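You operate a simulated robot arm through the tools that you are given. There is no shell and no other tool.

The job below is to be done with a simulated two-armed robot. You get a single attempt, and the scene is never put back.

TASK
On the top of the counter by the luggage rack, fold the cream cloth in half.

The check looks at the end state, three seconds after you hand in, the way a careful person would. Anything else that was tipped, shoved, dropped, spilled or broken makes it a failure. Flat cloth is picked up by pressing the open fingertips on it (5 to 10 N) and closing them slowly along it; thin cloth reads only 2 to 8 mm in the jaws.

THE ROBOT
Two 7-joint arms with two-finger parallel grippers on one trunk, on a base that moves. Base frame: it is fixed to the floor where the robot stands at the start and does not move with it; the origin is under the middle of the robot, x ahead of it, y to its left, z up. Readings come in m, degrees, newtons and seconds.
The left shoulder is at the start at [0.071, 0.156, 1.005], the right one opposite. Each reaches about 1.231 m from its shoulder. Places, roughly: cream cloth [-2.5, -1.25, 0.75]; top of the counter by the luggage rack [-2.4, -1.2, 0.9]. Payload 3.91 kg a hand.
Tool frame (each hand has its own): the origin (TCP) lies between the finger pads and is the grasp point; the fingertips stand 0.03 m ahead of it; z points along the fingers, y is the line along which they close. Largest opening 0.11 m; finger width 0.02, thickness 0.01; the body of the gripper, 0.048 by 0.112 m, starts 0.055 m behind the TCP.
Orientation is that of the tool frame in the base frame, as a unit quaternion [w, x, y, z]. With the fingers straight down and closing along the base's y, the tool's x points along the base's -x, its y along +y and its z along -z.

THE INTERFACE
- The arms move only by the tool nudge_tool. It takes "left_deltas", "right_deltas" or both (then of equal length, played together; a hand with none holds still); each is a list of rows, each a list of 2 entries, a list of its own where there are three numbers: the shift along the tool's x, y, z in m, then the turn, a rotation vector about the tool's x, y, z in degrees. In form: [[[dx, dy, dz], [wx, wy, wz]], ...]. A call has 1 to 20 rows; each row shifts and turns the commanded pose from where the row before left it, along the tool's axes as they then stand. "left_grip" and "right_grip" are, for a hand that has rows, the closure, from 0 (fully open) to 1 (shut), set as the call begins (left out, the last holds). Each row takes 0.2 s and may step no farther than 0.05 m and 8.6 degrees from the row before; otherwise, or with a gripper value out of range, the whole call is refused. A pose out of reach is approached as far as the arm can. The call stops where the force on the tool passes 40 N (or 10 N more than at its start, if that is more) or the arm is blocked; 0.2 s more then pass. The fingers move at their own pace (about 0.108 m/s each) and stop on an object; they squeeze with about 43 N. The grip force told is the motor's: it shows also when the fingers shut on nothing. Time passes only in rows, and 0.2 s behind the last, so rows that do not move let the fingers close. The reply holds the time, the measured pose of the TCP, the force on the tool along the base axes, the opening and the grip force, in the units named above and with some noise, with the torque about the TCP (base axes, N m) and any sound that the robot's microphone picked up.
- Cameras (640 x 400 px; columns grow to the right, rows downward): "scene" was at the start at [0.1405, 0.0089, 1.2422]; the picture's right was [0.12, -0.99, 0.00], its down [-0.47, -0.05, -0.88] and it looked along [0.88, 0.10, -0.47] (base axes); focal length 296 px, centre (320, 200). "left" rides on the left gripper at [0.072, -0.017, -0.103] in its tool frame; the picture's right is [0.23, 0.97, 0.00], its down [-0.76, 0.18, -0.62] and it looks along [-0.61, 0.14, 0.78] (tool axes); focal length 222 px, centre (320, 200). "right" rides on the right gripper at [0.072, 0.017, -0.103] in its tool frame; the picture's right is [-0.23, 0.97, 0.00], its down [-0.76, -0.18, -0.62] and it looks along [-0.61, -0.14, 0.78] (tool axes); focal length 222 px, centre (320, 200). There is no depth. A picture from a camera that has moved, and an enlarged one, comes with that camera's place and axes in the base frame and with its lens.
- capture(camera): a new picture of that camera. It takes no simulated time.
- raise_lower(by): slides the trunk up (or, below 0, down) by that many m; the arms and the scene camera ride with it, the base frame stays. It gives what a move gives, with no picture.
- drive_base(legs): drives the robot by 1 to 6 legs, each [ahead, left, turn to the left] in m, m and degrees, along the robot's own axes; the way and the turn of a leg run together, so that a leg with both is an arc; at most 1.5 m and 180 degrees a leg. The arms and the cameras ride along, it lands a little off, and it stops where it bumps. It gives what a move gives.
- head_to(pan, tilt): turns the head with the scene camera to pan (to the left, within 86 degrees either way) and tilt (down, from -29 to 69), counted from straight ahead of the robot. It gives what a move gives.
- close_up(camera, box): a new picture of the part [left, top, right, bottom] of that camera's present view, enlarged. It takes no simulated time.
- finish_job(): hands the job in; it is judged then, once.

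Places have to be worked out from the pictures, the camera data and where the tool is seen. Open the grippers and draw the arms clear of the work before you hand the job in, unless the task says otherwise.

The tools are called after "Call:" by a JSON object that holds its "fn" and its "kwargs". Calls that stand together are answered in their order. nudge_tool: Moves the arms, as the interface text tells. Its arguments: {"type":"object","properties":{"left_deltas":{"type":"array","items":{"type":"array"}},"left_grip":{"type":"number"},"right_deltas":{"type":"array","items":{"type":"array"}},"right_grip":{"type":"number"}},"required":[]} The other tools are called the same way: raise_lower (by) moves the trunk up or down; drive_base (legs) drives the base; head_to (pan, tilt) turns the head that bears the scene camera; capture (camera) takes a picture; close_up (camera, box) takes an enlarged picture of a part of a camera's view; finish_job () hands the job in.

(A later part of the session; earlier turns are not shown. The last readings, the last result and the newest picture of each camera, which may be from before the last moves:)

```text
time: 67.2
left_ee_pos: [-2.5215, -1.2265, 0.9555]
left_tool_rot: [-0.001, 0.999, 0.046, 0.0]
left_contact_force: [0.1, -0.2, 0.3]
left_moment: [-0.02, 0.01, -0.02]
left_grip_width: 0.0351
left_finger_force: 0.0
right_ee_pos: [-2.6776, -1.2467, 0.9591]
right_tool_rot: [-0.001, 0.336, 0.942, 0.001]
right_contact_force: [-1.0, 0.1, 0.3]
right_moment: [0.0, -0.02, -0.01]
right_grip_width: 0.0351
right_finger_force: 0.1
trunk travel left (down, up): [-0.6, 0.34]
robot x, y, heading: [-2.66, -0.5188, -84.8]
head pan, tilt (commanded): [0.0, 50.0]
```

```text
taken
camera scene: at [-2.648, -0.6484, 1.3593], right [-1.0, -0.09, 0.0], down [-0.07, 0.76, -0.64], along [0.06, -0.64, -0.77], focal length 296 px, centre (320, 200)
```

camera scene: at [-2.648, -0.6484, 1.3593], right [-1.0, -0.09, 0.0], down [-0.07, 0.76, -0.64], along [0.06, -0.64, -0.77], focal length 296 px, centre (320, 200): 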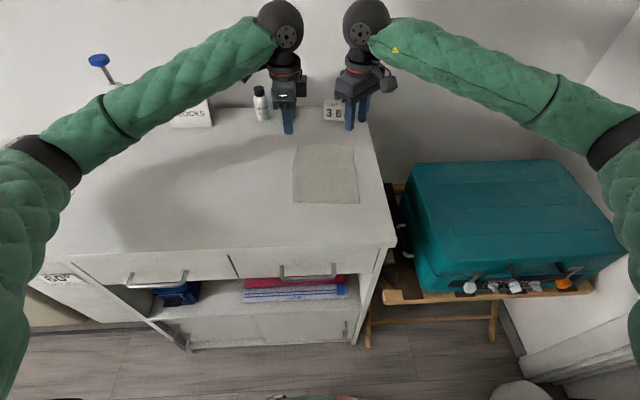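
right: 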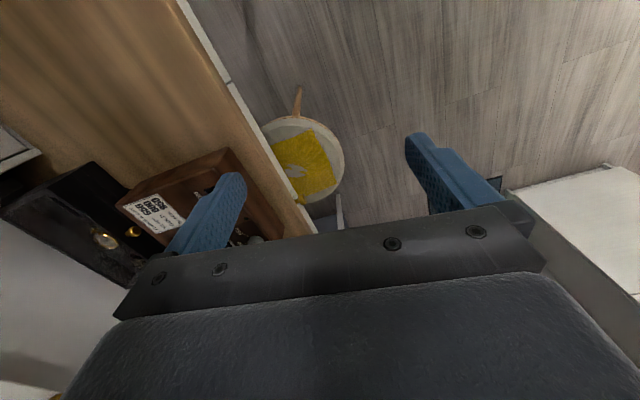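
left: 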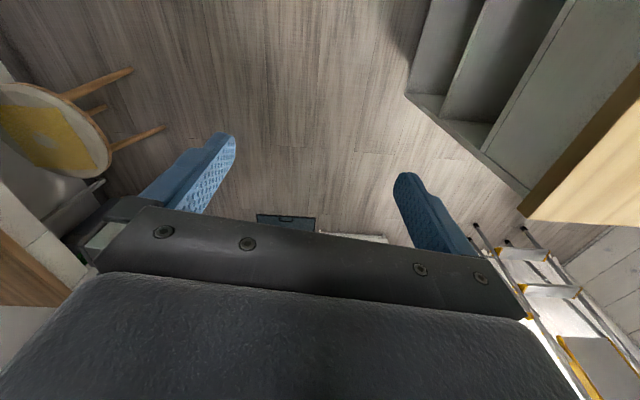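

Both hands reached the hover. I zoom in and use the wrist views to see the tips relative to the cloth and the bottles.

Call:
{"fn": "close_up", "kwargs": {"camera": "scene", "box": [240, 60, 400, 210]}}

Call:
{"fn": "capture", "kwargs": {"camera": "left"}}

Call:
{"fn": "capture", "kwargs": {"camera": "right"}}

```text
2.67 times, centred on (320, 135) of scene
camera zoom: at [-2.648, -0.6484, 1.3593], right [-1.0, -0.09, 0.0], down [-0.07, 0.76, -0.64], along [0.06, -0.64, -0.77], focal length 788 px, centre (320, 373)
```

zoom: 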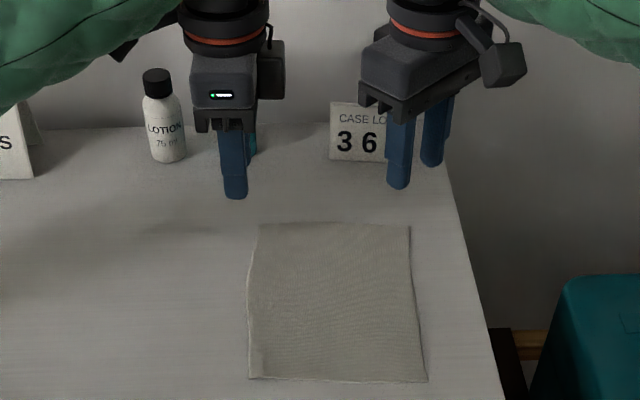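

```text
taken
camera left: at [-2.4496, -1.2045, 1.06], right [0.32, -0.95, 0.0], down [-0.74, -0.25, 0.62], along [-0.59, -0.2, -0.78], focal length 222 px, centre (320, 200)
```

left: 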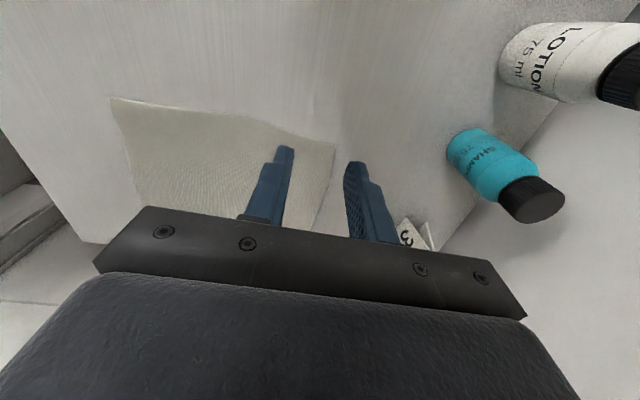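

```text
taken
camera right: at [-2.723, -1.1879, 1.0634], right [0.79, 0.61, 0.0], down [0.48, -0.62, 0.62], along [0.38, -0.49, -0.78], focal length 222 px, centre (320, 200)
```

right: 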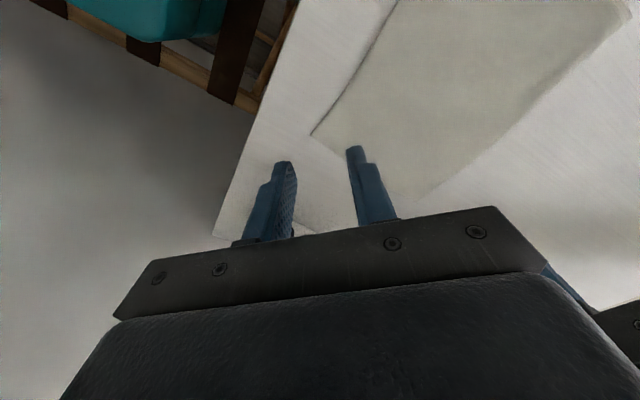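

The scene and wrist views together put the top at about z≈0.86 and the far edge ~0.607 m ahead. I tilt both hands 10° outward so the wrists stay apart and lower to about 2 cm above the cloth at the far corners.

Call:
{"fn": "nudge_tool", "kwargs": {"left_deltas": [[[0, 0, 0], [0, -5, 0]], [[0, 0, 0], [0, -5, 0]], [[-0.0082, -0.0065, 0.0235], [0, 0, 0]], [[-0.0082, -0.0065, 0.0235], [0, 0, 0]]], "right_deltas": [[[0, 0, 0], [-3.51, -3.57, 0]], [[0, 0, 0], [-3.51, -3.57, 0]], [[0.0023, 0.007, 0.0245], [0, 0, 0]], [[0.0023, 0.007, 0.0245], [0, 0, 0]]], "left_grip": 0.72, "right_grip": 0.72}}

Call:
{"fn": "close_up", "kwargs": {"camera": "scene", "box": [240, 60, 400, 210]}}

Call:
{"fn": "capture", "kwargs": {"camera": "left"}}

Call:
{"fn": "capture", "kwargs": {"camera": "right"}}

```text
time: 68.2
left_ee_pos: [-2.5451, -1.2155, 0.9165]
left_tool_rot: [0.005, 0.995, 0.046, -0.087]
left_contact_force: [0.4, -0.6, -1.6]
left_moment: [-0.03, -0.05, 0.02]
left_grip_width: 0.0308
left_finger_force: 0.1
right_ee_pos: [-2.6647, -1.2293, 0.9148]
right_tool_rot: [0.08, 0.335, 0.938, 0.037]
right_contact_force: [0.8, -0.3, 0.3]
right_moment: [-0.01, -0.01, -0.01]
right_grip_width: 0.0307
right_finger_force: 0.0
trunk travel left (down, up): [-0.6, 0.34]
robot x, y, heading: [-2.66, -0.5209, -84.9]
head pan, tilt (commanded): [0.0, 50.0]
```

```text
2.67 times, centred on (320, 135) of scene
camera zoom: at [-2.6486, -0.6465, 1.3604], right [-1.0, -0.09, 0.0], down [-0.07, 0.76, -0.64], along [0.06, -0.64, -0.77], focal length 788 px, centre (320, 373)
```

zoom: 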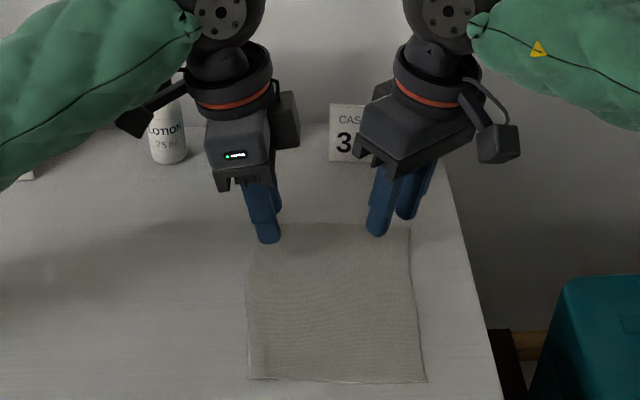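

```text
taken
camera left: at [-2.4577, -1.1904, 1.0061], right [0.31, -0.95, -0.04], down [-0.62, -0.23, 0.75], along [-0.72, -0.21, -0.67], focal length 222 px, centre (320, 200)
```

left: 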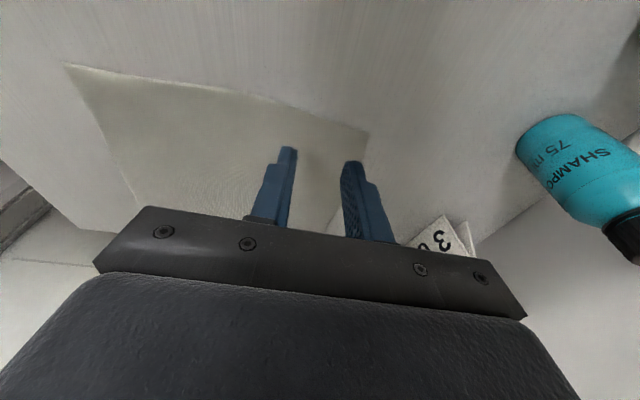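

```text
taken
camera right: at [-2.7275, -1.1731, 1.0108], right [0.78, 0.61, 0.15], down [0.36, -0.63, 0.69], along [0.51, -0.48, -0.71], focal length 222 px, centre (320, 200)
```

right: 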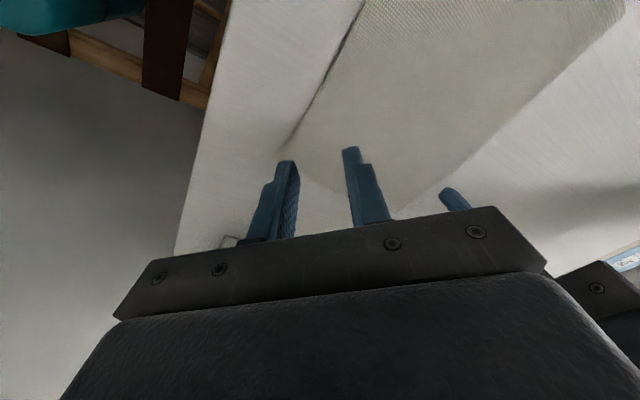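

I zoom into both wrist views to see where the outer fingertips stand relative to the cloth's edges.

Call:
{"fn": "close_up", "kwargs": {"camera": "right", "box": [230, 90, 430, 215]}}

Call:
{"fn": "close_up", "kwargs": {"camera": "left", "box": [230, 90, 430, 215]}}

```text
3.20 times, centred on (330, 152) of right
camera zoom: at [-2.7275, -1.1731, 1.0108], right [0.78, 0.61, 0.15], down [0.36, -0.63, 0.69], along [0.51, -0.48, -0.71], focal length 711 px, centre (288, 352)
```

zoom: 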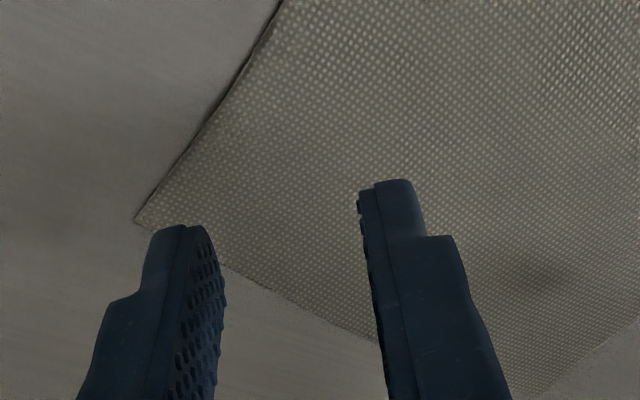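

```text
3.20 times, centred on (330, 152) of left
camera zoom: at [-2.4577, -1.1904, 1.0061], right [0.31, -0.95, -0.04], down [-0.62, -0.23, 0.75], along [-0.72, -0.21, -0.67], focal length 711 px, centre (288, 352)
```

zoom: 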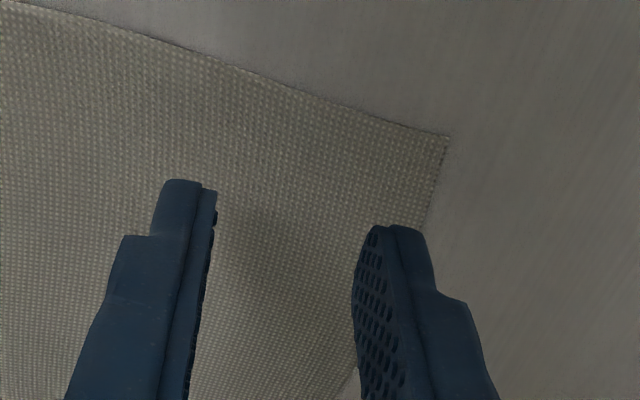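

The wrist view of the right corner agrees exactly with a top at z≈0.862, and both outer fingertips are a few mm inside the cloth's far edge. I lower straight down 16 mm, then feel for contact.

Call:
{"fn": "nudge_tool", "kwargs": {"left_deltas": [[[0.0014, 0, 0.0079], [0, 0, 0]], [[0.0014, 0, 0.0079], [0, 0, 0]], [[0.0007, 0, 0.003], [0, 0, 0]]], "right_deltas": [[[0.001, -0.001, 0.0079], [0, 0, 0]], [[0.001, -0.001, 0.0079], [0, 0, 0]], [[0.0004, -0.0004, 0.003], [0, 0, 0]]]}}

```text
time: 69.0
left_ee_pos: [-2.5474, -1.2187, 0.9083]
left_tool_rot: [0.012, 0.995, 0.045, -0.084]
left_contact_force: [-0.3, 0.4, 0.1]
left_moment: [-0.05, -0.01, 0.03]
left_grip_width: 0.0307
left_finger_force: 0.1
right_ee_pos: [-2.6697, -1.2299, 0.898]
right_tool_rot: [0.082, 0.336, 0.938, 0.037]
right_contact_force: [0.0, -0.3, -0.3]
right_moment: [0.03, 0.01, -0.02]
right_grip_width: 0.0307
right_finger_force: 0.1
trunk travel left (down, up): [-0.6, 0.34]
robot x, y, heading: [-2.6582, -0.5184, -84.6]
head pan, tilt (commanded): [0.0, 50.0]
```

The left hand lagged (z 0.908 instead of 0.898, slightly rotated) though no tool force shows. I look for something it may be touching before going on.

Call:
{"fn": "capture", "kwargs": {"camera": "scene"}}

Call:
{"fn": "close_up", "kwargs": {"camera": "scene", "box": [240, 0, 400, 150]}}

Call:
{"fn": "capture", "kwargs": {"camera": "left"}}

Call:
{"fn": "capture", "kwargs": {"camera": "right"}}

```text
taken
camera scene: at [-2.6531, -0.6458, 1.362], right [-1.0, -0.09, 0.0], down [-0.07, 0.76, -0.64], along [0.06, -0.64, -0.77], focal length 296 px, centre (320, 200)
```

scene: 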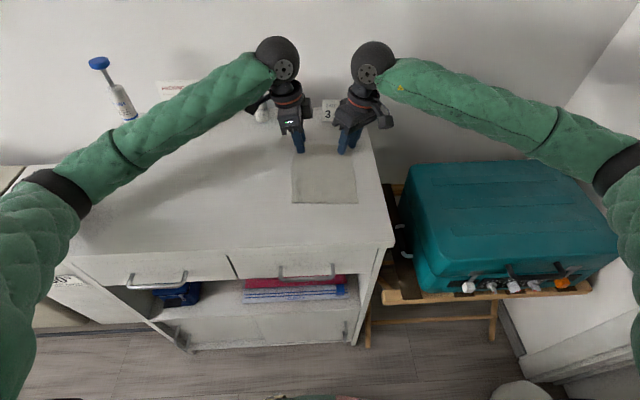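

```text
2.67 times, centred on (320, 75) of scene
camera zoom: at [-2.6531, -0.6458, 1.362], right [-1.0, -0.09, 0.0], down [-0.07, 0.76, -0.64], along [0.06, -0.64, -0.77], focal length 788 px, centre (320, 533)
```

zoom: 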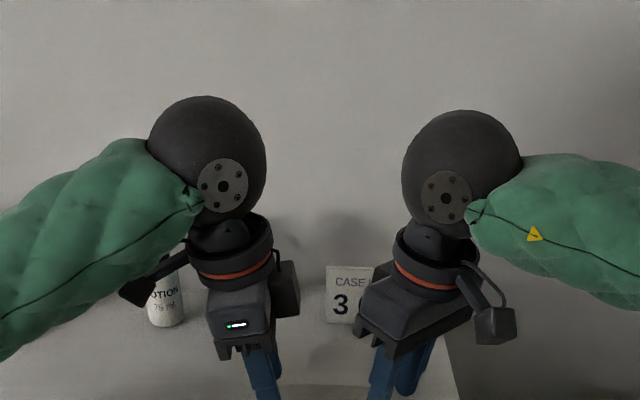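

```text
taken
camera left: at [-2.461, -1.1931, 0.9988], right [0.31, -0.95, -0.02], down [-0.63, -0.22, 0.75], along [-0.71, -0.22, -0.67], focal length 222 px, centre (320, 200)
```

left: 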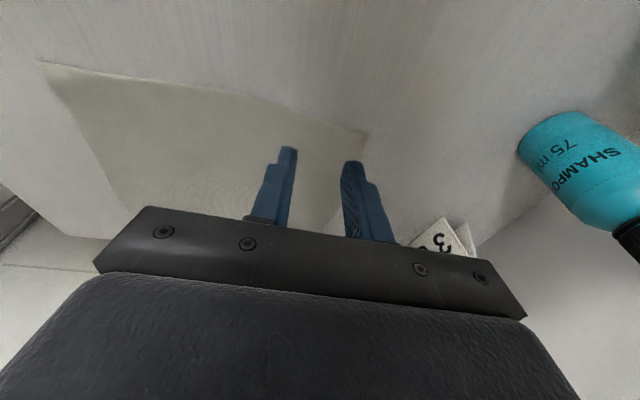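

```text
taken
camera right: at [-2.7323, -1.1726, 0.9933], right [0.78, 0.61, 0.15], down [0.36, -0.63, 0.69], along [0.51, -0.48, -0.71], focal length 222 px, centre (320, 200)
```

right: 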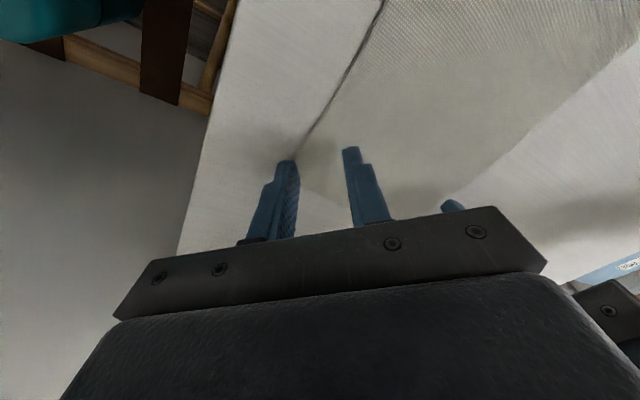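

The scene camera itself shifted about 4 mm sideways, so the left arm seems to be pressing on something with its elbow or forearm. I stop and look left at the elbow.

Call:
{"fn": "head_to", "kwargs": {"pan": 50, "tilt": 50}}

Call:
{"fn": "capture", "kwargs": {"camera": "scene"}}

```text
time: 70.2
left_ee_pos: [-2.5476, -1.2187, 0.9094]
left_tool_rot: [0.013, 0.995, 0.046, -0.084]
left_contact_force: [0.2, 0.0, 1.1]
left_moment: [-0.01, -0.01, 0.01]
left_grip_width: 0.0307
left_finger_force: 0.0
right_ee_pos: [-2.6694, -1.2289, 0.8965]
right_tool_rot: [0.082, 0.335, 0.938, 0.037]
right_contact_force: [0.9, 0.3, -0.3]
right_moment: [0.01, 0.03, 0.02]
right_grip_width: 0.0307
right_finger_force: 0.0
trunk travel left (down, up): [-0.6, 0.34]
robot x, y, heading: [-2.6609, -0.519, -85.1]
head pan, tilt (commanded): [50.0, 50.0]
```

```text
taken
camera scene: at [-2.598, -0.6121, 1.3614], right [-0.57, -0.82, 0.0], down [-0.63, 0.44, -0.65], along [0.53, -0.37, -0.76], focal length 296 px, centre (320, 200)
```

scene: 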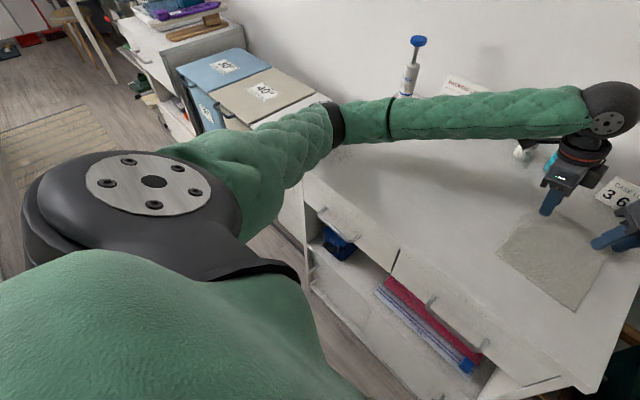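

The left elbow hangs low right at the cabinet's front-left corner, so it was resting there. I lift the hands clear first, then raise the trunk to bring the elbows up.

Call:
{"fn": "nudge_tool", "kwargs": {"left_deltas": [[[-0.0035, 0, -0.0197], [0, 0, 0]], [[-0.0035, 0, -0.0197], [0, 0, 0]]], "right_deltas": [[[-0.0025, 0.0024, -0.0197], [0, 0, 0]], [[-0.0025, 0.0024, -0.0197], [0, 0, 0]]]}}

Call:
{"fn": "raise_lower", "kwargs": {"by": 0.16}}

Call:
{"fn": "capture", "kwargs": {"camera": "scene"}}

```text
time: 70.8
left_ee_pos: [-2.5493, -1.2104, 0.9332]
left_tool_rot: [0.003, 0.995, 0.045, -0.087]
left_contact_force: [1.1, 0.4, 0.7]
left_moment: [0.04, 0.07, 0.0]
left_grip_width: 0.0309
left_finger_force: 0.1
right_ee_pos: [-2.6675, -1.2263, 0.9339]
right_tool_rot: [0.081, 0.334, 0.938, 0.036]
right_contact_force: [-1.1, 0.3, -0.6]
right_moment: [0.0, -0.02, 0.0]
right_grip_width: 0.0308
right_finger_force: 0.0
trunk travel left (down, up): [-0.6, 0.34]
robot x, y, heading: [-2.6591, -0.5145, -84.8]
head pan, tilt (commanded): [50.0, 50.0]
```

```text
time: 72.6
left_ee_pos: [-2.5448, -1.2153, 1.0966]
left_tool_rot: [0.004, 0.995, 0.046, -0.088]
left_contact_force: [0.4, 0.8, -0.7]
left_moment: [-0.02, -0.04, -0.01]
left_grip_width: 0.0307
left_finger_force: 0.0
right_ee_pos: [-2.6649, -1.2293, 1.0948]
right_tool_rot: [0.079, 0.336, 0.938, 0.037]
right_contact_force: [-0.2, -1.1, 0.9]
right_moment: [0.01, -0.03, 0.03]
right_grip_width: 0.0309
right_finger_force: 0.1
trunk travel left (down, up): [-0.76, 0.18]
robot x, y, heading: [-2.6595, -0.5182, -84.5]
head pan, tilt (commanded): [50.0, 50.0]
```

```text
taken
camera scene: at [-2.5916, -0.6147, 1.5193], right [-0.57, -0.82, 0.0], down [-0.63, 0.44, -0.64], along [0.53, -0.37, -0.77], focal length 296 px, centre (320, 200)
```

scene: 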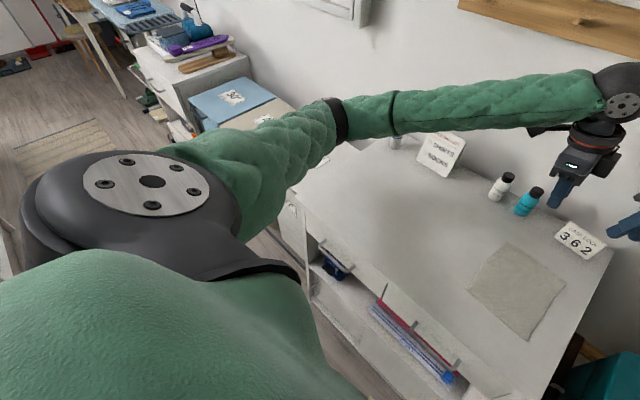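

The arm is free again. I bring both hands back down to the hover with the trunk higher, then check the elbow height.

Call:
{"fn": "nudge_tool", "kwargs": {"left_deltas": [[[0.0065, 0, 0.0369], [0, 0, 0]], [[0.0065, 0, 0.0369], [0, 0, 0]], [[0.0065, 0, 0.0369], [0, 0, 0]], [[0.0065, 0, 0.0369], [0, 0, 0]], [[0.0052, 0, 0.0295], [0, 0, 0]]], "right_deltas": [[[0.00465, -0.0046, 0.0369], [0, 0, 0]], [[0.00465, -0.0046, 0.0369], [0, 0, 0]], [[0.00465, -0.0046, 0.0369], [0, 0, 0]], [[0.00465, -0.0046, 0.0369], [0, 0, 0]], [[0.0037, -0.0037, 0.0295], [0, 0, 0]]]}}

Call:
{"fn": "capture", "kwargs": {"camera": "scene"}}

```text
time: 73.8
left_ee_pos: [-2.5444, -1.2161, 0.9159]
left_tool_rot: [0.005, 0.995, 0.047, -0.087]
left_contact_force: [-0.1, 0.0, 0.1]
left_moment: [0.0, -0.01, 0.0]
left_grip_width: 0.0311
left_finger_force: 0.0
right_ee_pos: [-2.6672, -1.2317, 0.9148]
right_tool_rot: [0.079, 0.336, 0.938, 0.037]
right_contact_force: [0.2, 0.0, 0.5]
right_moment: [-0.01, -0.04, -0.03]
right_grip_width: 0.0305
right_finger_force: 0.0
trunk travel left (down, up): [-0.76, 0.18]
robot x, y, heading: [-2.6581, -0.5195, -84.9]
head pan, tilt (commanded): [50.0, 50.0]
```

```text
taken
camera scene: at [-2.5917, -0.6148, 1.5196], right [-0.57, -0.82, 0.0], down [-0.63, 0.44, -0.64], along [0.53, -0.37, -0.77], focal length 296 px, centre (320, 200)
```

scene: 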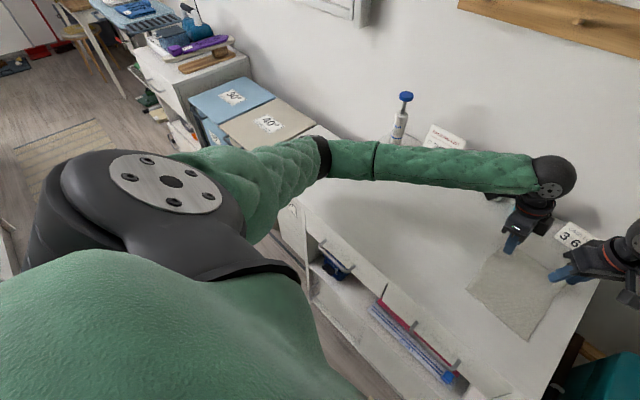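

The elbow now rides at about 1.11 m, 10 cm higher, and all bottles are still upright. I lower again in small steps (nudging the right hand 4 mm inward) and watch positions and forces.

Call:
{"fn": "nudge_tool", "kwargs": {"left_deltas": [[[0.0014, 0, 0.0079], [0, 0, 0]], [[0.0014, 0, 0.0079], [0, 0, 0]]], "right_deltas": [[[0.001, 0.001, 0.0079], [0, 0, 0]], [[0.001, 0.001, 0.0079], [0, 0, 0]]]}}

Call:
{"fn": "head_to", "kwargs": {"pan": 0, "tilt": 55}}

Call:
{"fn": "capture", "kwargs": {"camera": "scene"}}

Call:
{"fn": "close_up", "kwargs": {"camera": "scene", "box": [240, 80, 400, 230]}}

```text
time: 74.4
left_ee_pos: [-2.545, -1.2152, 0.8989]
left_tool_rot: [0.003, 0.995, 0.045, -0.088]
left_contact_force: [-0.2, 0.1, -0.4]
left_moment: [0.0, 0.01, 0.03]
left_grip_width: 0.0306
left_finger_force: 0.0
right_ee_pos: [-2.6628, -1.2262, 0.8995]
right_tool_rot: [0.079, 0.335, 0.938, 0.037]
right_contact_force: [-0.1, 0.1, -0.1]
right_moment: [0.01, 0.03, 0.01]
right_grip_width: 0.0306
right_finger_force: 0.2
trunk travel left (down, up): [-0.76, 0.18]
robot x, y, heading: [-2.6564, -0.5184, -84.5]
head pan, tilt (commanded): [50.0, 50.0]
```

```text
time: 75.6
left_ee_pos: [-2.5441, -1.2162, 0.8996]
left_tool_rot: [0.004, 0.995, 0.046, -0.087]
left_contact_force: [0.0, -0.5, -0.5]
left_moment: [-0.02, 0.02, -0.01]
left_grip_width: 0.0308
left_finger_force: 0.1
right_ee_pos: [-2.6627, -1.2259, 0.8984]
right_tool_rot: [0.079, 0.336, 0.938, 0.037]
right_contact_force: [-0.9, -0.2, -0.3]
right_moment: [0.01, 0.05, -0.03]
right_grip_width: 0.0307
right_finger_force: 0.0
trunk travel left (down, up): [-0.76, 0.18]
robot x, y, heading: [-2.6608, -0.5139, -84.9]
head pan, tilt (commanded): [0.0, 55.0]
```

```text
taken
camera scene: at [-2.6483, -0.6423, 1.513], right [-1.0, -0.09, 0.0], down [-0.08, 0.82, -0.57], along [0.05, -0.57, -0.82], focal length 296 px, centre (320, 200)
```

scene: 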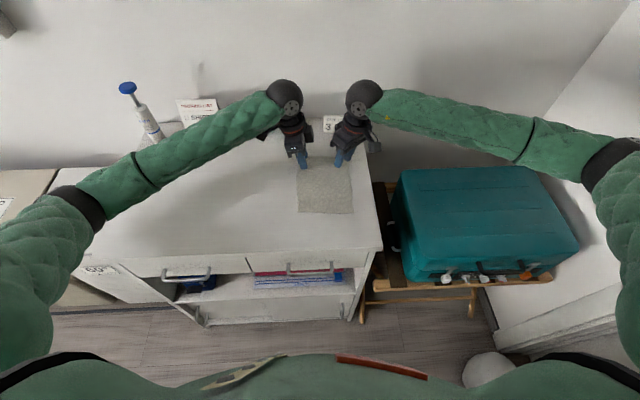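

```text
2.67 times, centred on (320, 155) of scene
camera zoom: at [-2.6483, -0.6423, 1.513], right [-1.0, -0.09, 0.0], down [-0.08, 0.82, -0.57], along [0.05, -0.57, -0.82], focal length 788 px, centre (320, 320)
```

zoom: 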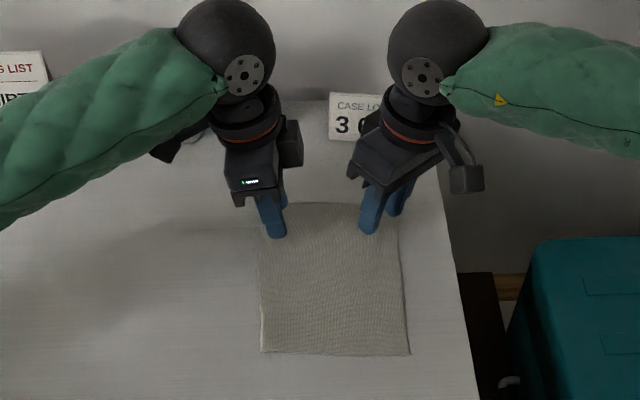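

Both hands follow cleanly now, tips a few mm above the cloth. I go down in 3 mm steps until I feel 5–10 N.

Call:
{"fn": "nudge_tool", "kwargs": {"left_deltas": [[[0.0005, 0, 0.003], [0, 0, 0]], [[0.0005, 0, 0.003], [0, 0, 0]]], "right_deltas": [[[0.0004, -0.0004, 0.003], [0, 0, 0]], [[0.0004, -0.0004, 0.003], [0, 0, 0]]]}}

Call:
{"fn": "close_up", "kwargs": {"camera": "right", "box": [230, 90, 430, 215]}}

Call:
{"fn": "close_up", "kwargs": {"camera": "left", "box": [230, 90, 430, 215]}}

```text
time: 76.2
left_ee_pos: [-2.5441, -1.2137, 0.8932]
left_tool_rot: [0.004, 0.995, 0.045, -0.087]
left_contact_force: [-0.6, -0.4, 0.4]
left_moment: [0.0, 0.01, -0.02]
left_grip_width: 0.0306
left_finger_force: 0.1
right_ee_pos: [-2.6624, -1.2278, 0.8943]
right_tool_rot: [0.08, 0.336, 0.938, 0.037]
right_contact_force: [0.1, -0.4, 7.3]
right_moment: [-0.12, 0.09, 0.0]
right_grip_width: 0.0308
right_finger_force: 0.1
trunk travel left (down, up): [-0.76, 0.18]
robot x, y, heading: [-2.6604, -0.5161, -84.6]
head pan, tilt (commanded): [0.0, 55.0]
```

```text
3.20 times, centred on (330, 152) of right
camera zoom: at [-2.7254, -1.1697, 0.9903], right [0.78, 0.61, 0.15], down [0.36, -0.63, 0.69], along [0.51, -0.48, -0.71], focal length 711 px, centre (288, 352)
```

zoom: 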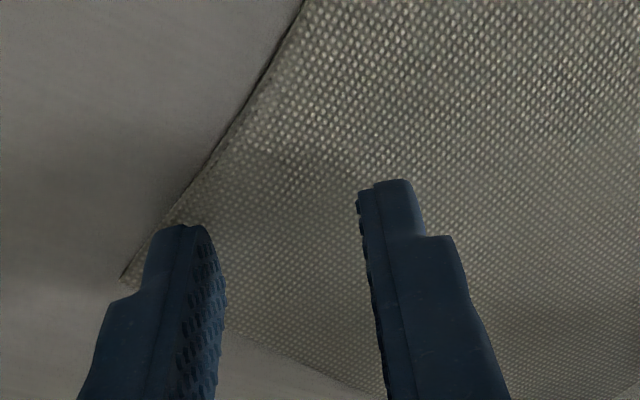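

```text
3.20 times, centred on (330, 152) of left
camera zoom: at [-2.4572, -1.1905, 0.9841], right [0.31, -0.95, -0.04], down [-0.62, -0.24, 0.75], along [-0.72, -0.21, -0.66], focal length 711 px, centre (288, 352)
```

zoom: 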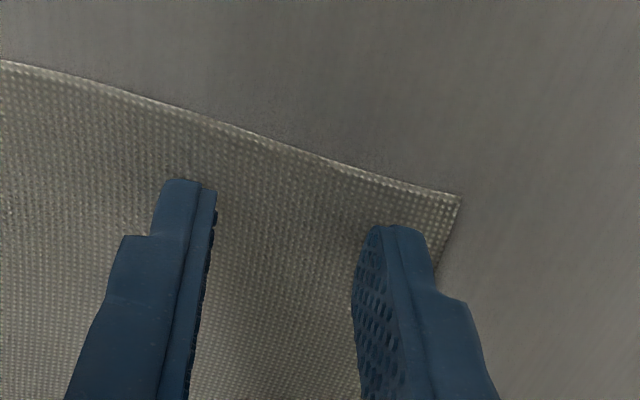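

The right hand is on the cloth with 7 N; the left isn't touching yet. I lower the left another 2 mm at a time.

Call:
{"fn": "nudge_tool", "kwargs": {"left_deltas": [[[0.0003, 0, 0.002], [0, 0, 0]]]}}

```text
time: 76.6
left_ee_pos: [-2.544, -1.2161, 0.8926]
left_tool_rot: [0.005, 0.995, 0.046, -0.087]
left_contact_force: [-0.4, -0.3, 3.1]
left_moment: [0.0, -0.01, 0.02]
left_grip_width: 0.0306
left_finger_force: 0.0
right_ee_pos: [-2.663, -1.2275, 0.8933]
right_tool_rot: [0.079, 0.335, 0.938, 0.036]
right_contact_force: [0.4, -1.4, 10.0]
right_moment: [-0.16, 0.17, 0.08]
right_grip_width: 0.0305
right_finger_force: 0.1
trunk travel left (down, up): [-0.76, 0.18]
robot x, y, heading: [-2.6588, -0.5193, -84.4]
head pan, tilt (commanded): [0.0, 55.0]
```

Left 3 N, right 10 N. I press the left 1.5 mm further and ease the right by half a millimetre.

Call:
{"fn": "nudge_tool", "kwargs": {"left_deltas": [[[0.0002, 0, 0.0012], [0, 0, 0]]], "right_deltas": [[[0, 0, -0.0003], [0, 0, 0]]]}}

```text
time: 77.0
left_ee_pos: [-2.5453, -1.2151, 0.8915]
left_tool_rot: [0.005, 0.995, 0.047, -0.088]
left_contact_force: [2.7, 0.9, 18.3]
left_moment: [0.16, -0.17, -0.02]
left_grip_width: 0.0309
left_finger_force: 0.0
right_ee_pos: [-2.6618, -1.2259, 0.8945]
right_tool_rot: [0.078, 0.336, 0.938, 0.036]
right_contact_force: [-0.5, -1.7, 6.2]
right_moment: [-0.12, 0.1, -0.02]
right_grip_width: 0.0309
right_finger_force: 0.2
trunk travel left (down, up): [-0.76, 0.18]
robot x, y, heading: [-2.6603, -0.5167, -84.7]
head pan, tilt (commanded): [0.0, 55.0]
```

Left pressed to 18 N, a bit much; I ease it by 0.8 mm.

Call:
{"fn": "nudge_tool", "kwargs": {"left_deltas": [[[0, 0, -0.0008], [0, 0, 0]]]}}

```text
time: 77.4
left_ee_pos: [-2.5438, -1.2145, 0.8918]
left_tool_rot: [0.005, 0.995, 0.046, -0.087]
left_contact_force: [1.5, -2.5, 21.2]
left_moment: [0.03, -0.12, -0.04]
left_grip_width: 0.0306
left_finger_force: 0.0
right_ee_pos: [-2.6627, -1.2258, 0.8956]
right_tool_rot: [0.079, 0.336, 0.938, 0.037]
right_contact_force: [0.3, -0.5, 3.5]
right_moment: [-0.07, 0.04, -0.02]
right_grip_width: 0.0308
right_finger_force: 0.0
trunk travel left (down, up): [-0.76, 0.18]
robot x, y, heading: [-2.6599, -0.5186, -84.6]
head pan, tilt (commanded): [0.0, 55.0]
```

Still 21 N on the left, so I ease it 1.5 mm more.

Call:
{"fn": "nudge_tool", "kwargs": {"left_deltas": [[[-0.0002, 0, -0.0015], [0, 0, 0]]]}}

```text
time: 77.8
left_ee_pos: [-2.5441, -1.2138, 0.8919]
left_tool_rot: [0.004, 0.995, 0.046, -0.086]
left_contact_force: [-0.5, -3.1, 11.7]
left_moment: [-0.1, -0.08, 0.0]
left_grip_width: 0.0307
left_finger_force: 0.0
right_ee_pos: [-2.6627, -1.2263, 0.8946]
right_tool_rot: [0.079, 0.335, 0.938, 0.037]
right_contact_force: [0.2, -0.2, 5.8]
right_moment: [-0.08, 0.12, -0.01]
right_grip_width: 0.03
right_finger_force: 0.0
trunk travel left (down, up): [-0.76, 0.18]
robot x, y, heading: [-2.6617, -0.5196, -84.8]
head pan, tilt (commanded): [0.0, 55.0]
```

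Left 12 N, right 6 N: good pressing forces. I now close both grippers slowly, a step at a time.

Call:
{"fn": "nudge_tool", "kwargs": {"left_deltas": [[[0, 0, -0.0002], [0, 0, 0]]], "right_deltas": [[[0, 0, 0], [0, 0, 0]]], "left_grip": 0.77, "right_grip": 0.77}}

Call:
{"fn": "nudge_tool", "kwargs": {"left_deltas": [[[0, 0, 0], [0, 0, 0]]], "right_deltas": [[[0, 0, 0], [0, 0, 0]]], "left_grip": 0.82, "right_grip": 0.82}}

Call:
{"fn": "close_up", "kwargs": {"camera": "right", "box": [230, 90, 430, 215]}}

Call:
{"fn": "close_up", "kwargs": {"camera": "left", "box": [230, 90, 430, 215]}}

```text
time: 78.2
left_ee_pos: [-2.5444, -1.2146, 0.8923]
left_tool_rot: [0.004, 0.995, 0.047, -0.087]
left_contact_force: [-0.5, 0.7, 7.2]
left_moment: [0.01, -0.06, -0.02]
left_grip_width: 0.0245
left_finger_force: 0.0
right_ee_pos: [-2.6626, -1.2275, 0.8948]
right_tool_rot: [0.079, 0.336, 0.938, 0.038]
right_contact_force: [-1.3, 0.5, 5.9]
right_moment: [-0.05, 0.09, -0.01]
right_grip_width: 0.0253
right_finger_force: 0.0
trunk travel left (down, up): [-0.76, 0.18]
robot x, y, heading: [-2.6569, -0.5202, -84.9]
head pan, tilt (commanded): [0.0, 55.0]
```

```text
time: 78.6
left_ee_pos: [-2.5439, -1.2143, 0.8931]
left_tool_rot: [0.004, 0.995, 0.045, -0.088]
left_contact_force: [0.6, -0.6, 4.4]
left_moment: [-0.02, -0.01, -0.03]
left_grip_width: 0.0195
left_finger_force: 0.1
right_ee_pos: [-2.6634, -1.2256, 0.8928]
right_tool_rot: [0.079, 0.335, 0.938, 0.037]
right_contact_force: [-1.0, 0.3, 3.6]
right_moment: [-0.01, 0.06, -0.04]
right_grip_width: 0.0198
right_finger_force: 0.1
trunk travel left (down, up): [-0.76, 0.18]
robot x, y, heading: [-2.6596, -0.5163, -84.6]
head pan, tilt (commanded): [0.0, 55.0]
```

```text
3.20 times, centred on (330, 152) of right
camera zoom: at [-2.7254, -1.1695, 0.99], right [0.78, 0.61, 0.15], down [0.36, -0.63, 0.69], along [0.51, -0.48, -0.71], focal length 711 px, centre (288, 352)
```

zoom: 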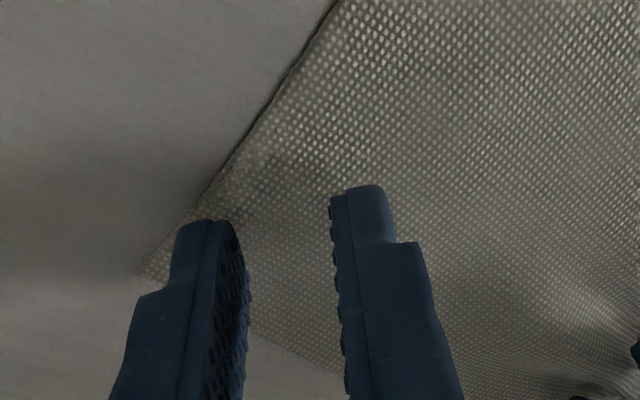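

```text
3.20 times, centred on (330, 152) of left
camera zoom: at [-2.4569, -1.19, 0.9823], right [0.31, -0.95, -0.04], down [-0.62, -0.24, 0.75], along [-0.72, -0.21, -0.67], focal length 711 px, centre (288, 352)
```

zoom: 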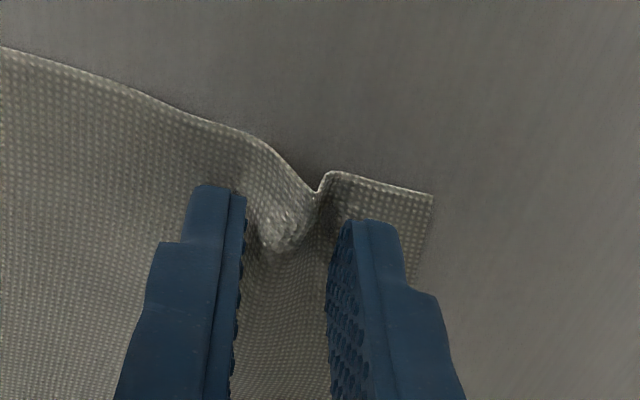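

The left fingers are gathering a clear ridge; the right ones slid without buckling the cloth and press only 3.6 N. I reopen the right slightly, press it harder, and hold the left as is.

Call:
{"fn": "nudge_tool", "kwargs": {"left_deltas": [[[0, 0, 0.0002], [0, 0, 0]]], "right_deltas": [[[0.0001, -0.0001, 0.0008], [0, 0, 0]]], "left_grip": 0.86}}

Call:
{"fn": "close_up", "kwargs": {"camera": "left", "box": [230, 90, 430, 215]}}

```text
time: 79.0
left_ee_pos: [-2.5445, -1.214, 0.8923]
left_tool_rot: [0.004, 0.995, 0.045, -0.087]
left_contact_force: [0.0, -0.7, 1.4]
left_moment: [-0.02, 0.0, -0.01]
left_grip_width: 0.015
left_finger_force: 0.1
right_ee_pos: [-2.6611, -1.2265, 0.8947]
right_tool_rot: [0.08, 0.334, 0.938, 0.037]
right_contact_force: [-1.2, 0.3, 8.0]
right_moment: [-0.1, 0.14, -0.02]
right_grip_width: 0.0198
right_finger_force: 0.2
trunk travel left (down, up): [-0.76, 0.18]
robot x, y, heading: [-2.6618, -0.5189, -84.6]
head pan, tilt (commanded): [0.0, 55.0]
```

```text
3.20 times, centred on (330, 152) of left
camera zoom: at [-2.4571, -1.1899, 0.9824], right [0.31, -0.95, -0.04], down [-0.62, -0.24, 0.75], along [-0.72, -0.21, -0.67], focal length 711 px, centre (288, 352)
```

zoom: 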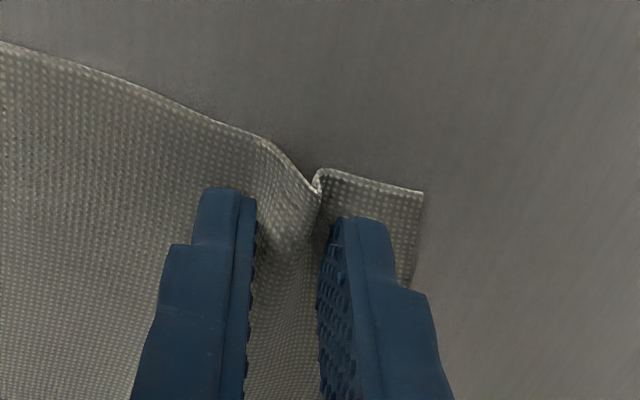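

The left ridge is forming well, but its pressure fell to 1.4 N; I press the left 0.6 mm and continue closing both.

Call:
{"fn": "nudge_tool", "kwargs": {"left_deltas": [[[0.0001, 0, 0.0006], [0, 0, 0]]], "right_deltas": [[[0, 0, 0.0002], [0, 0, 0]]], "left_grip": 0.89, "right_grip": 0.86}}

Call:
{"fn": "close_up", "kwargs": {"camera": "right", "box": [230, 90, 430, 215]}}

Call:
{"fn": "close_up", "kwargs": {"camera": "left", "box": [230, 90, 430, 215]}}

```text
time: 79.4
left_ee_pos: [-2.5443, -1.2132, 0.8919]
left_tool_rot: [0.003, 0.995, 0.047, -0.087]
left_contact_force: [-0.1, -0.7, 3.3]
left_moment: [-0.02, 0.0, -0.03]
left_grip_width: 0.012
left_finger_force: 0.1
right_ee_pos: [-2.6618, -1.2273, 0.893]
right_tool_rot: [0.08, 0.336, 0.938, 0.037]
right_contact_force: [-0.3, -1.5, 9.3]
right_moment: [-0.1, 0.11, 0.02]
right_grip_width: 0.0152
right_finger_force: 0.1
trunk travel left (down, up): [-0.76, 0.18]
robot x, y, heading: [-2.6514, -0.5179, -84.7]
head pan, tilt (commanded): [0.0, 55.0]
```

```text
3.20 times, centred on (330, 152) of right
camera zoom: at [-2.7254, -1.1697, 0.9893], right [0.78, 0.61, 0.15], down [0.36, -0.63, 0.69], along [0.51, -0.48, -0.71], focal length 711 px, centre (288, 352)
```

zoom: 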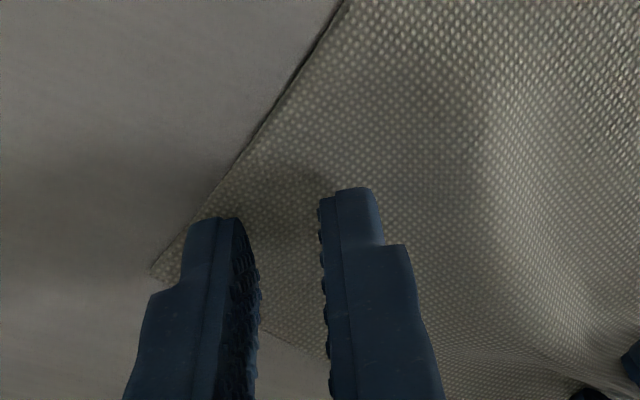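

```text
3.20 times, centred on (330, 152) of left
camera zoom: at [-2.4572, -1.1899, 0.9823], right [0.31, -0.95, -0.04], down [-0.62, -0.24, 0.75], along [-0.72, -0.21, -0.66], focal length 711 px, centre (288, 352)
```

zoom: 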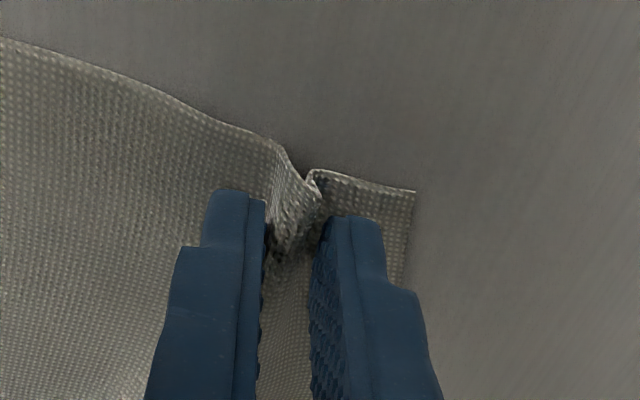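

The left pinch is nearly complete. On the right the outer finger carries all the load because my tilt set one finger ~4 mm lower than the other; I'll finish closing the left first, then redo the right with a corrected tilt.

Call:
{"fn": "nudge_tool", "kwargs": {"left_deltas": [[[0, 0, 0], [0, 0, 0]]], "left_grip": 0.94}}

Call:
{"fn": "nudge_tool", "kwargs": {"left_deltas": [[[0, 0, 0], [0, 0, 0]], [[0, 0, 0], [0, 0, 0]]], "left_grip": 1.0}}

Call:
{"fn": "close_up", "kwargs": {"camera": "left", "box": [230, 90, 430, 215]}}

```text
time: 79.8
left_ee_pos: [-2.5447, -1.2138, 0.893]
left_tool_rot: [0.004, 0.995, 0.046, -0.087]
left_contact_force: [-0.1, -0.8, 1.1]
left_moment: [0.01, -0.03, -0.01]
left_grip_width: 0.0079
left_finger_force: 0.3
right_ee_pos: [-2.6629, -1.2257, 0.8931]
right_tool_rot: [0.079, 0.335, 0.938, 0.037]
right_contact_force: [1.1, -1.6, 10.0]
right_moment: [-0.14, 0.11, 0.0]
right_grip_width: 0.0152
right_finger_force: 0.2
trunk travel left (down, up): [-0.76, 0.18]
robot x, y, heading: [-2.6603, -0.5159, -84.8]
head pan, tilt (commanded): [0.0, 55.0]
```

```text
time: 80.4
left_ee_pos: [-2.5445, -1.2139, 0.8923]
left_tool_rot: [0.005, 0.995, 0.047, -0.087]
left_contact_force: [0.1, 0.1, 1.8]
left_moment: [0.02, -0.03, -0.04]
left_grip_width: 0.0017
left_finger_force: 41.8
right_ee_pos: [-2.6638, -1.2263, 0.8923]
right_tool_rot: [0.079, 0.336, 0.938, 0.037]
right_contact_force: [1.5, -2.0, 11.9]
right_moment: [-0.16, 0.1, 0.0]
right_grip_width: 0.0153
right_finger_force: 0.2
trunk travel left (down, up): [-0.76, 0.18]
robot x, y, heading: [-2.6594, -0.5216, -84.7]
head pan, tilt (commanded): [0.0, 55.0]
```

```text
3.20 times, centred on (330, 152) of left
camera zoom: at [-2.4572, -1.1899, 0.9824], right [0.31, -0.95, -0.04], down [-0.62, -0.24, 0.75], along [-0.72, -0.21, -0.66], focal length 711 px, centre (288, 352)
```

zoom: 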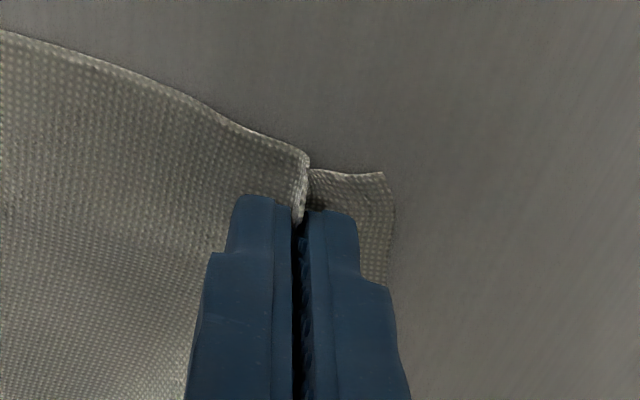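

The left hand has pinched the ridge (1.7 mm, full grip force). Now I lift the right slightly, open it to 30 mm, level its two fingers, and shift it 9 mm inward from the corner.

Call:
{"fn": "nudge_tool", "kwargs": {"right_deltas": [[[-0.0015, 0.0015, -0.0118], [0, 0, 0]], [[0, 0, 0], [7.0, 0, 0]], [[0, 0.009, 0], [0, 0, 0]]], "right_grip": 0.72}}

Call:
{"fn": "close_up", "kwargs": {"camera": "right", "box": [230, 90, 430, 215]}}

Call:
{"fn": "close_up", "kwargs": {"camera": "scene", "box": [240, 80, 400, 230]}}

```text
time: 81.2
left_ee_pos: [-2.5441, -1.2138, 0.8922]
left_tool_rot: [0.004, 0.995, 0.046, -0.086]
left_contact_force: [1.3, 0.5, 5.8]
left_moment: [0.02, -0.07, 0.02]
left_grip_width: 0.0017
left_finger_force: 41.8
right_ee_pos: [-2.6563, -1.2206, 0.9065]
right_tool_rot: [0.058, 0.34, 0.938, -0.021]
right_contact_force: [0.0, 0.3, 0.2]
right_moment: [0.02, 0.04, 0.0]
right_grip_width: 0.0309
right_finger_force: 0.1
trunk travel left (down, up): [-0.76, 0.18]
robot x, y, heading: [-2.6565, -0.5172, -84.6]
head pan, tilt (commanded): [0.0, 55.0]
```

```text
3.20 times, centred on (330, 152) of right
camera zoom: at [-2.7118, -1.153, 1.0007], right [0.8, 0.6, 0.03], down [0.41, -0.57, 0.71], along [0.45, -0.56, -0.7], focal length 711 px, centre (288, 352)
```

zoom: 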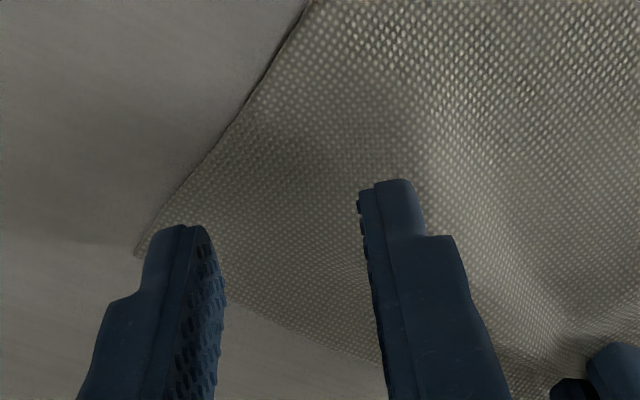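

```text
2.67 times, centred on (320, 155) of scene
camera zoom: at [-2.6486, -0.6418, 1.513], right [-1.0, -0.09, 0.0], down [-0.07, 0.82, -0.57], along [0.05, -0.57, -0.82], focal length 788 px, centre (320, 320)
```

zoom: 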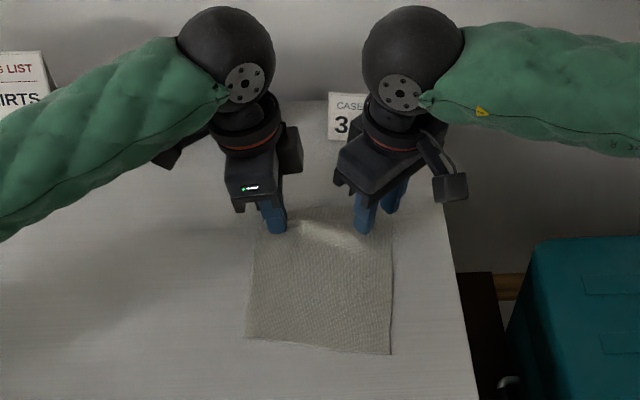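

The fingers are level now with the outer one just inside the corner. I lower the right hand vertically to the cloth again.

Call:
{"fn": "nudge_tool", "kwargs": {"right_deltas": [[[0.001, 0, 0.0079], [0, 0, 0]], [[0.0004, 0, 0.003], [0, 0, 0]]]}}

```text
time: 81.8
left_ee_pos: [-2.5448, -1.215, 0.8927]
left_tool_rot: [0.004, 0.995, 0.046, -0.087]
left_contact_force: [-1.3, -0.2, 8.1]
left_moment: [-0.05, -0.04, 0.0]
left_grip_width: 0.0017
left_finger_force: 41.7
right_ee_pos: [-2.6572, -1.2204, 0.8947]
right_tool_rot: [0.058, 0.339, 0.939, -0.02]
right_contact_force: [0.3, 0.1, -0.4]
right_moment: [-0.01, 0.02, 0.02]
right_grip_width: 0.0307
right_finger_force: 0.1
trunk travel left (down, up): [-0.76, 0.18]
robot x, y, heading: [-2.6575, -0.5189, -84.4]
head pan, tilt (commanded): [0.0, 55.0]
```

No contact yet at z≈0.895; I go down another 2 mm.

Call:
{"fn": "nudge_tool", "kwargs": {"right_deltas": [[[0.0002, 0, 0.002], [0, 0, 0]]]}}

```text
time: 82.2
left_ee_pos: [-2.5454, -1.2149, 0.8925]
left_tool_rot: [0.004, 0.995, 0.046, -0.087]
left_contact_force: [0.5, -0.9, 8.3]
left_moment: [-0.02, -0.01, 0.0]
left_grip_width: 0.0017
left_finger_force: 41.7
right_ee_pos: [-2.6567, -1.2197, 0.894]
right_tool_rot: [0.058, 0.339, 0.939, -0.02]
right_contact_force: [-0.3, -0.8, -0.4]
right_moment: [-0.01, 0.03, -0.01]
right_grip_width: 0.0309
right_finger_force: 0.1
trunk travel left (down, up): [-0.76, 0.18]
robot x, y, heading: [-2.6553, -0.5186, -84.7]
head pan, tilt (commanded): [0.0, 55.0]
```

Still free; another 1.5 mm.

Call:
{"fn": "nudge_tool", "kwargs": {"right_deltas": [[[0.0002, 0, 0.0015], [0, 0, 0]]]}}

```text
time: 82.6
left_ee_pos: [-2.5445, -1.2145, 0.8924]
left_tool_rot: [0.004, 0.995, 0.045, -0.087]
left_contact_force: [1.0, -1.3, 5.9]
left_moment: [-0.06, -0.02, 0.03]
left_grip_width: 0.0016
left_finger_force: 41.4
right_ee_pos: [-2.6559, -1.22, 0.8911]
right_tool_rot: [0.058, 0.34, 0.939, -0.021]
right_contact_force: [-0.7, -0.1, 5.2]
right_moment: [-0.05, 0.06, 0.02]
right_grip_width: 0.0311
right_finger_force: 0.7
trunk travel left (down, up): [-0.76, 0.18]
robot x, y, heading: [-2.6624, -0.5139, -84.7]
head pan, tilt (commanded): [0.0, 55.0]
```

The right hand now presses 5 N. I start closing it slowly and look.

Call:
{"fn": "nudge_tool", "kwargs": {"right_deltas": [[[0, 0, 0.0003], [0, 0, 0]]], "right_grip": 0.76}}

Call:
{"fn": "nudge_tool", "kwargs": {"right_deltas": [[[0, 0, 0.0001], [0, 0, 0]]], "right_grip": 0.8}}

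Call:
{"fn": "close_up", "kwargs": {"camera": "right", "box": [230, 90, 430, 215]}}

```text
time: 83.0
left_ee_pos: [-2.543, -1.2133, 0.8922]
left_tool_rot: [0.004, 0.995, 0.047, -0.087]
left_contact_force: [-0.3, -0.7, 4.7]
left_moment: [-0.03, -0.01, -0.03]
left_grip_width: 0.002
left_finger_force: 41.6
right_ee_pos: [-2.656, -1.2194, 0.8916]
right_tool_rot: [0.059, 0.341, 0.938, -0.021]
right_contact_force: [0.1, -1.9, 11.7]
right_moment: [0.0, 0.02, 0.01]
right_grip_width: 0.0261
right_finger_force: 0.0
trunk travel left (down, up): [-0.76, 0.18]
robot x, y, heading: [-2.6592, -0.5185, -84.7]
head pan, tilt (commanded): [0.0, 55.0]
```

```text
time: 83.4
left_ee_pos: [-2.545, -1.2142, 0.894]
left_tool_rot: [0.004, 0.995, 0.046, -0.087]
left_contact_force: [-0.5, -0.9, 1.3]
left_moment: [0.01, -0.04, 0.01]
left_grip_width: 0.0017
left_finger_force: 41.8
right_ee_pos: [-2.6558, -1.2191, 0.8919]
right_tool_rot: [0.06, 0.339, 0.939, -0.02]
right_contact_force: [0.1, -0.4, 17.3]
right_moment: [0.13, 0.04, 0.0]
right_grip_width: 0.0208
right_finger_force: 0.1
trunk travel left (down, up): [-0.76, 0.18]
robot x, y, heading: [-2.6574, -0.5166, -84.7]
head pan, tilt (commanded): [0.0, 55.0]
```

```text
3.20 times, centred on (330, 152) of right
camera zoom: at [-2.7111, -1.1525, 0.9865], right [0.8, 0.6, 0.03], down [0.41, -0.57, 0.71], along [0.45, -0.56, -0.7], focal length 711 px, centre (288, 352)
```

zoom: 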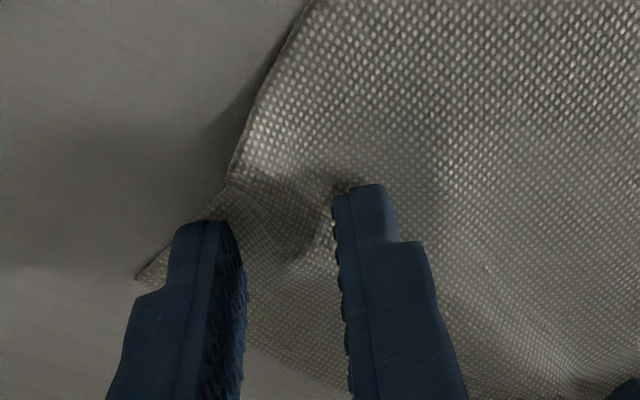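

The right side is buckling between the fingers now. Force is 17 N, so I ease slightly and keep closing.

Call:
{"fn": "nudge_tool", "kwargs": {"right_deltas": [[[0, 0, -0.0006], [0, 0, 0]]], "right_grip": 0.84}}

Call:
{"fn": "nudge_tool", "kwargs": {"right_deltas": [[[0, 0, 0], [0, 0, 0]]], "right_grip": 0.88}}

Call:
{"fn": "close_up", "kwargs": {"camera": "right", "box": [230, 90, 430, 215]}}

```text
time: 83.8
left_ee_pos: [-2.5448, -1.2128, 0.893]
left_tool_rot: [0.005, 0.995, 0.046, -0.087]
left_contact_force: [-1.0, -0.3, 1.1]
left_moment: [-0.01, 0.0, -0.03]
left_grip_width: 0.0017
left_finger_force: 41.6
right_ee_pos: [-2.6562, -1.2201, 0.8923]
right_tool_rot: [0.059, 0.339, 0.939, -0.021]
right_contact_force: [-0.1, 0.2, 18.4]
right_moment: [0.1, 0.06, 0.02]
right_grip_width: 0.016
right_finger_force: 0.1
trunk travel left (down, up): [-0.76, 0.18]
robot x, y, heading: [-2.659, -0.5187, -84.5]
head pan, tilt (commanded): [0.0, 55.0]
```

```text
time: 84.2
left_ee_pos: [-2.545, -1.2137, 0.8934]
left_tool_rot: [0.004, 0.995, 0.046, -0.087]
left_contact_force: [-0.6, -0.1, 0.6]
left_moment: [0.0, 0.01, 0.02]
left_grip_width: 0.002
left_finger_force: 41.9
right_ee_pos: [-2.6559, -1.2191, 0.8917]
right_tool_rot: [0.059, 0.34, 0.938, -0.021]
right_contact_force: [0.4, 0.0, 19.8]
right_moment: [0.11, 0.05, 0.01]
right_grip_width: 0.0119
right_finger_force: 0.0
trunk travel left (down, up): [-0.76, 0.18]
robot x, y, heading: [-2.6574, -0.5201, -84.5]
head pan, tilt (commanded): [0.0, 55.0]
```

```text
3.20 times, centred on (330, 152) of right
camera zoom: at [-2.7111, -1.1526, 0.9865], right [0.8, 0.6, 0.03], down [0.41, -0.57, 0.71], along [0.45, -0.56, -0.7], focal length 711 px, centre (288, 352)
```

zoom: 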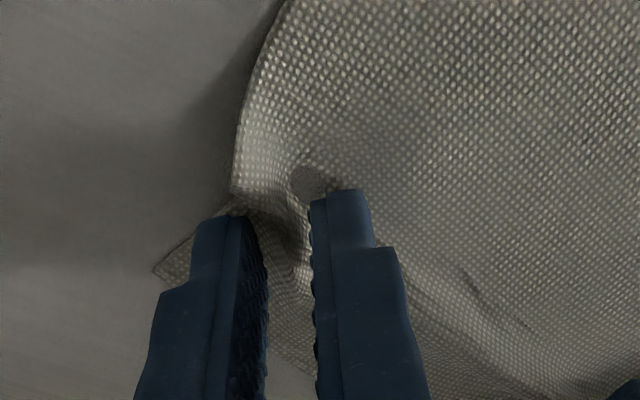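

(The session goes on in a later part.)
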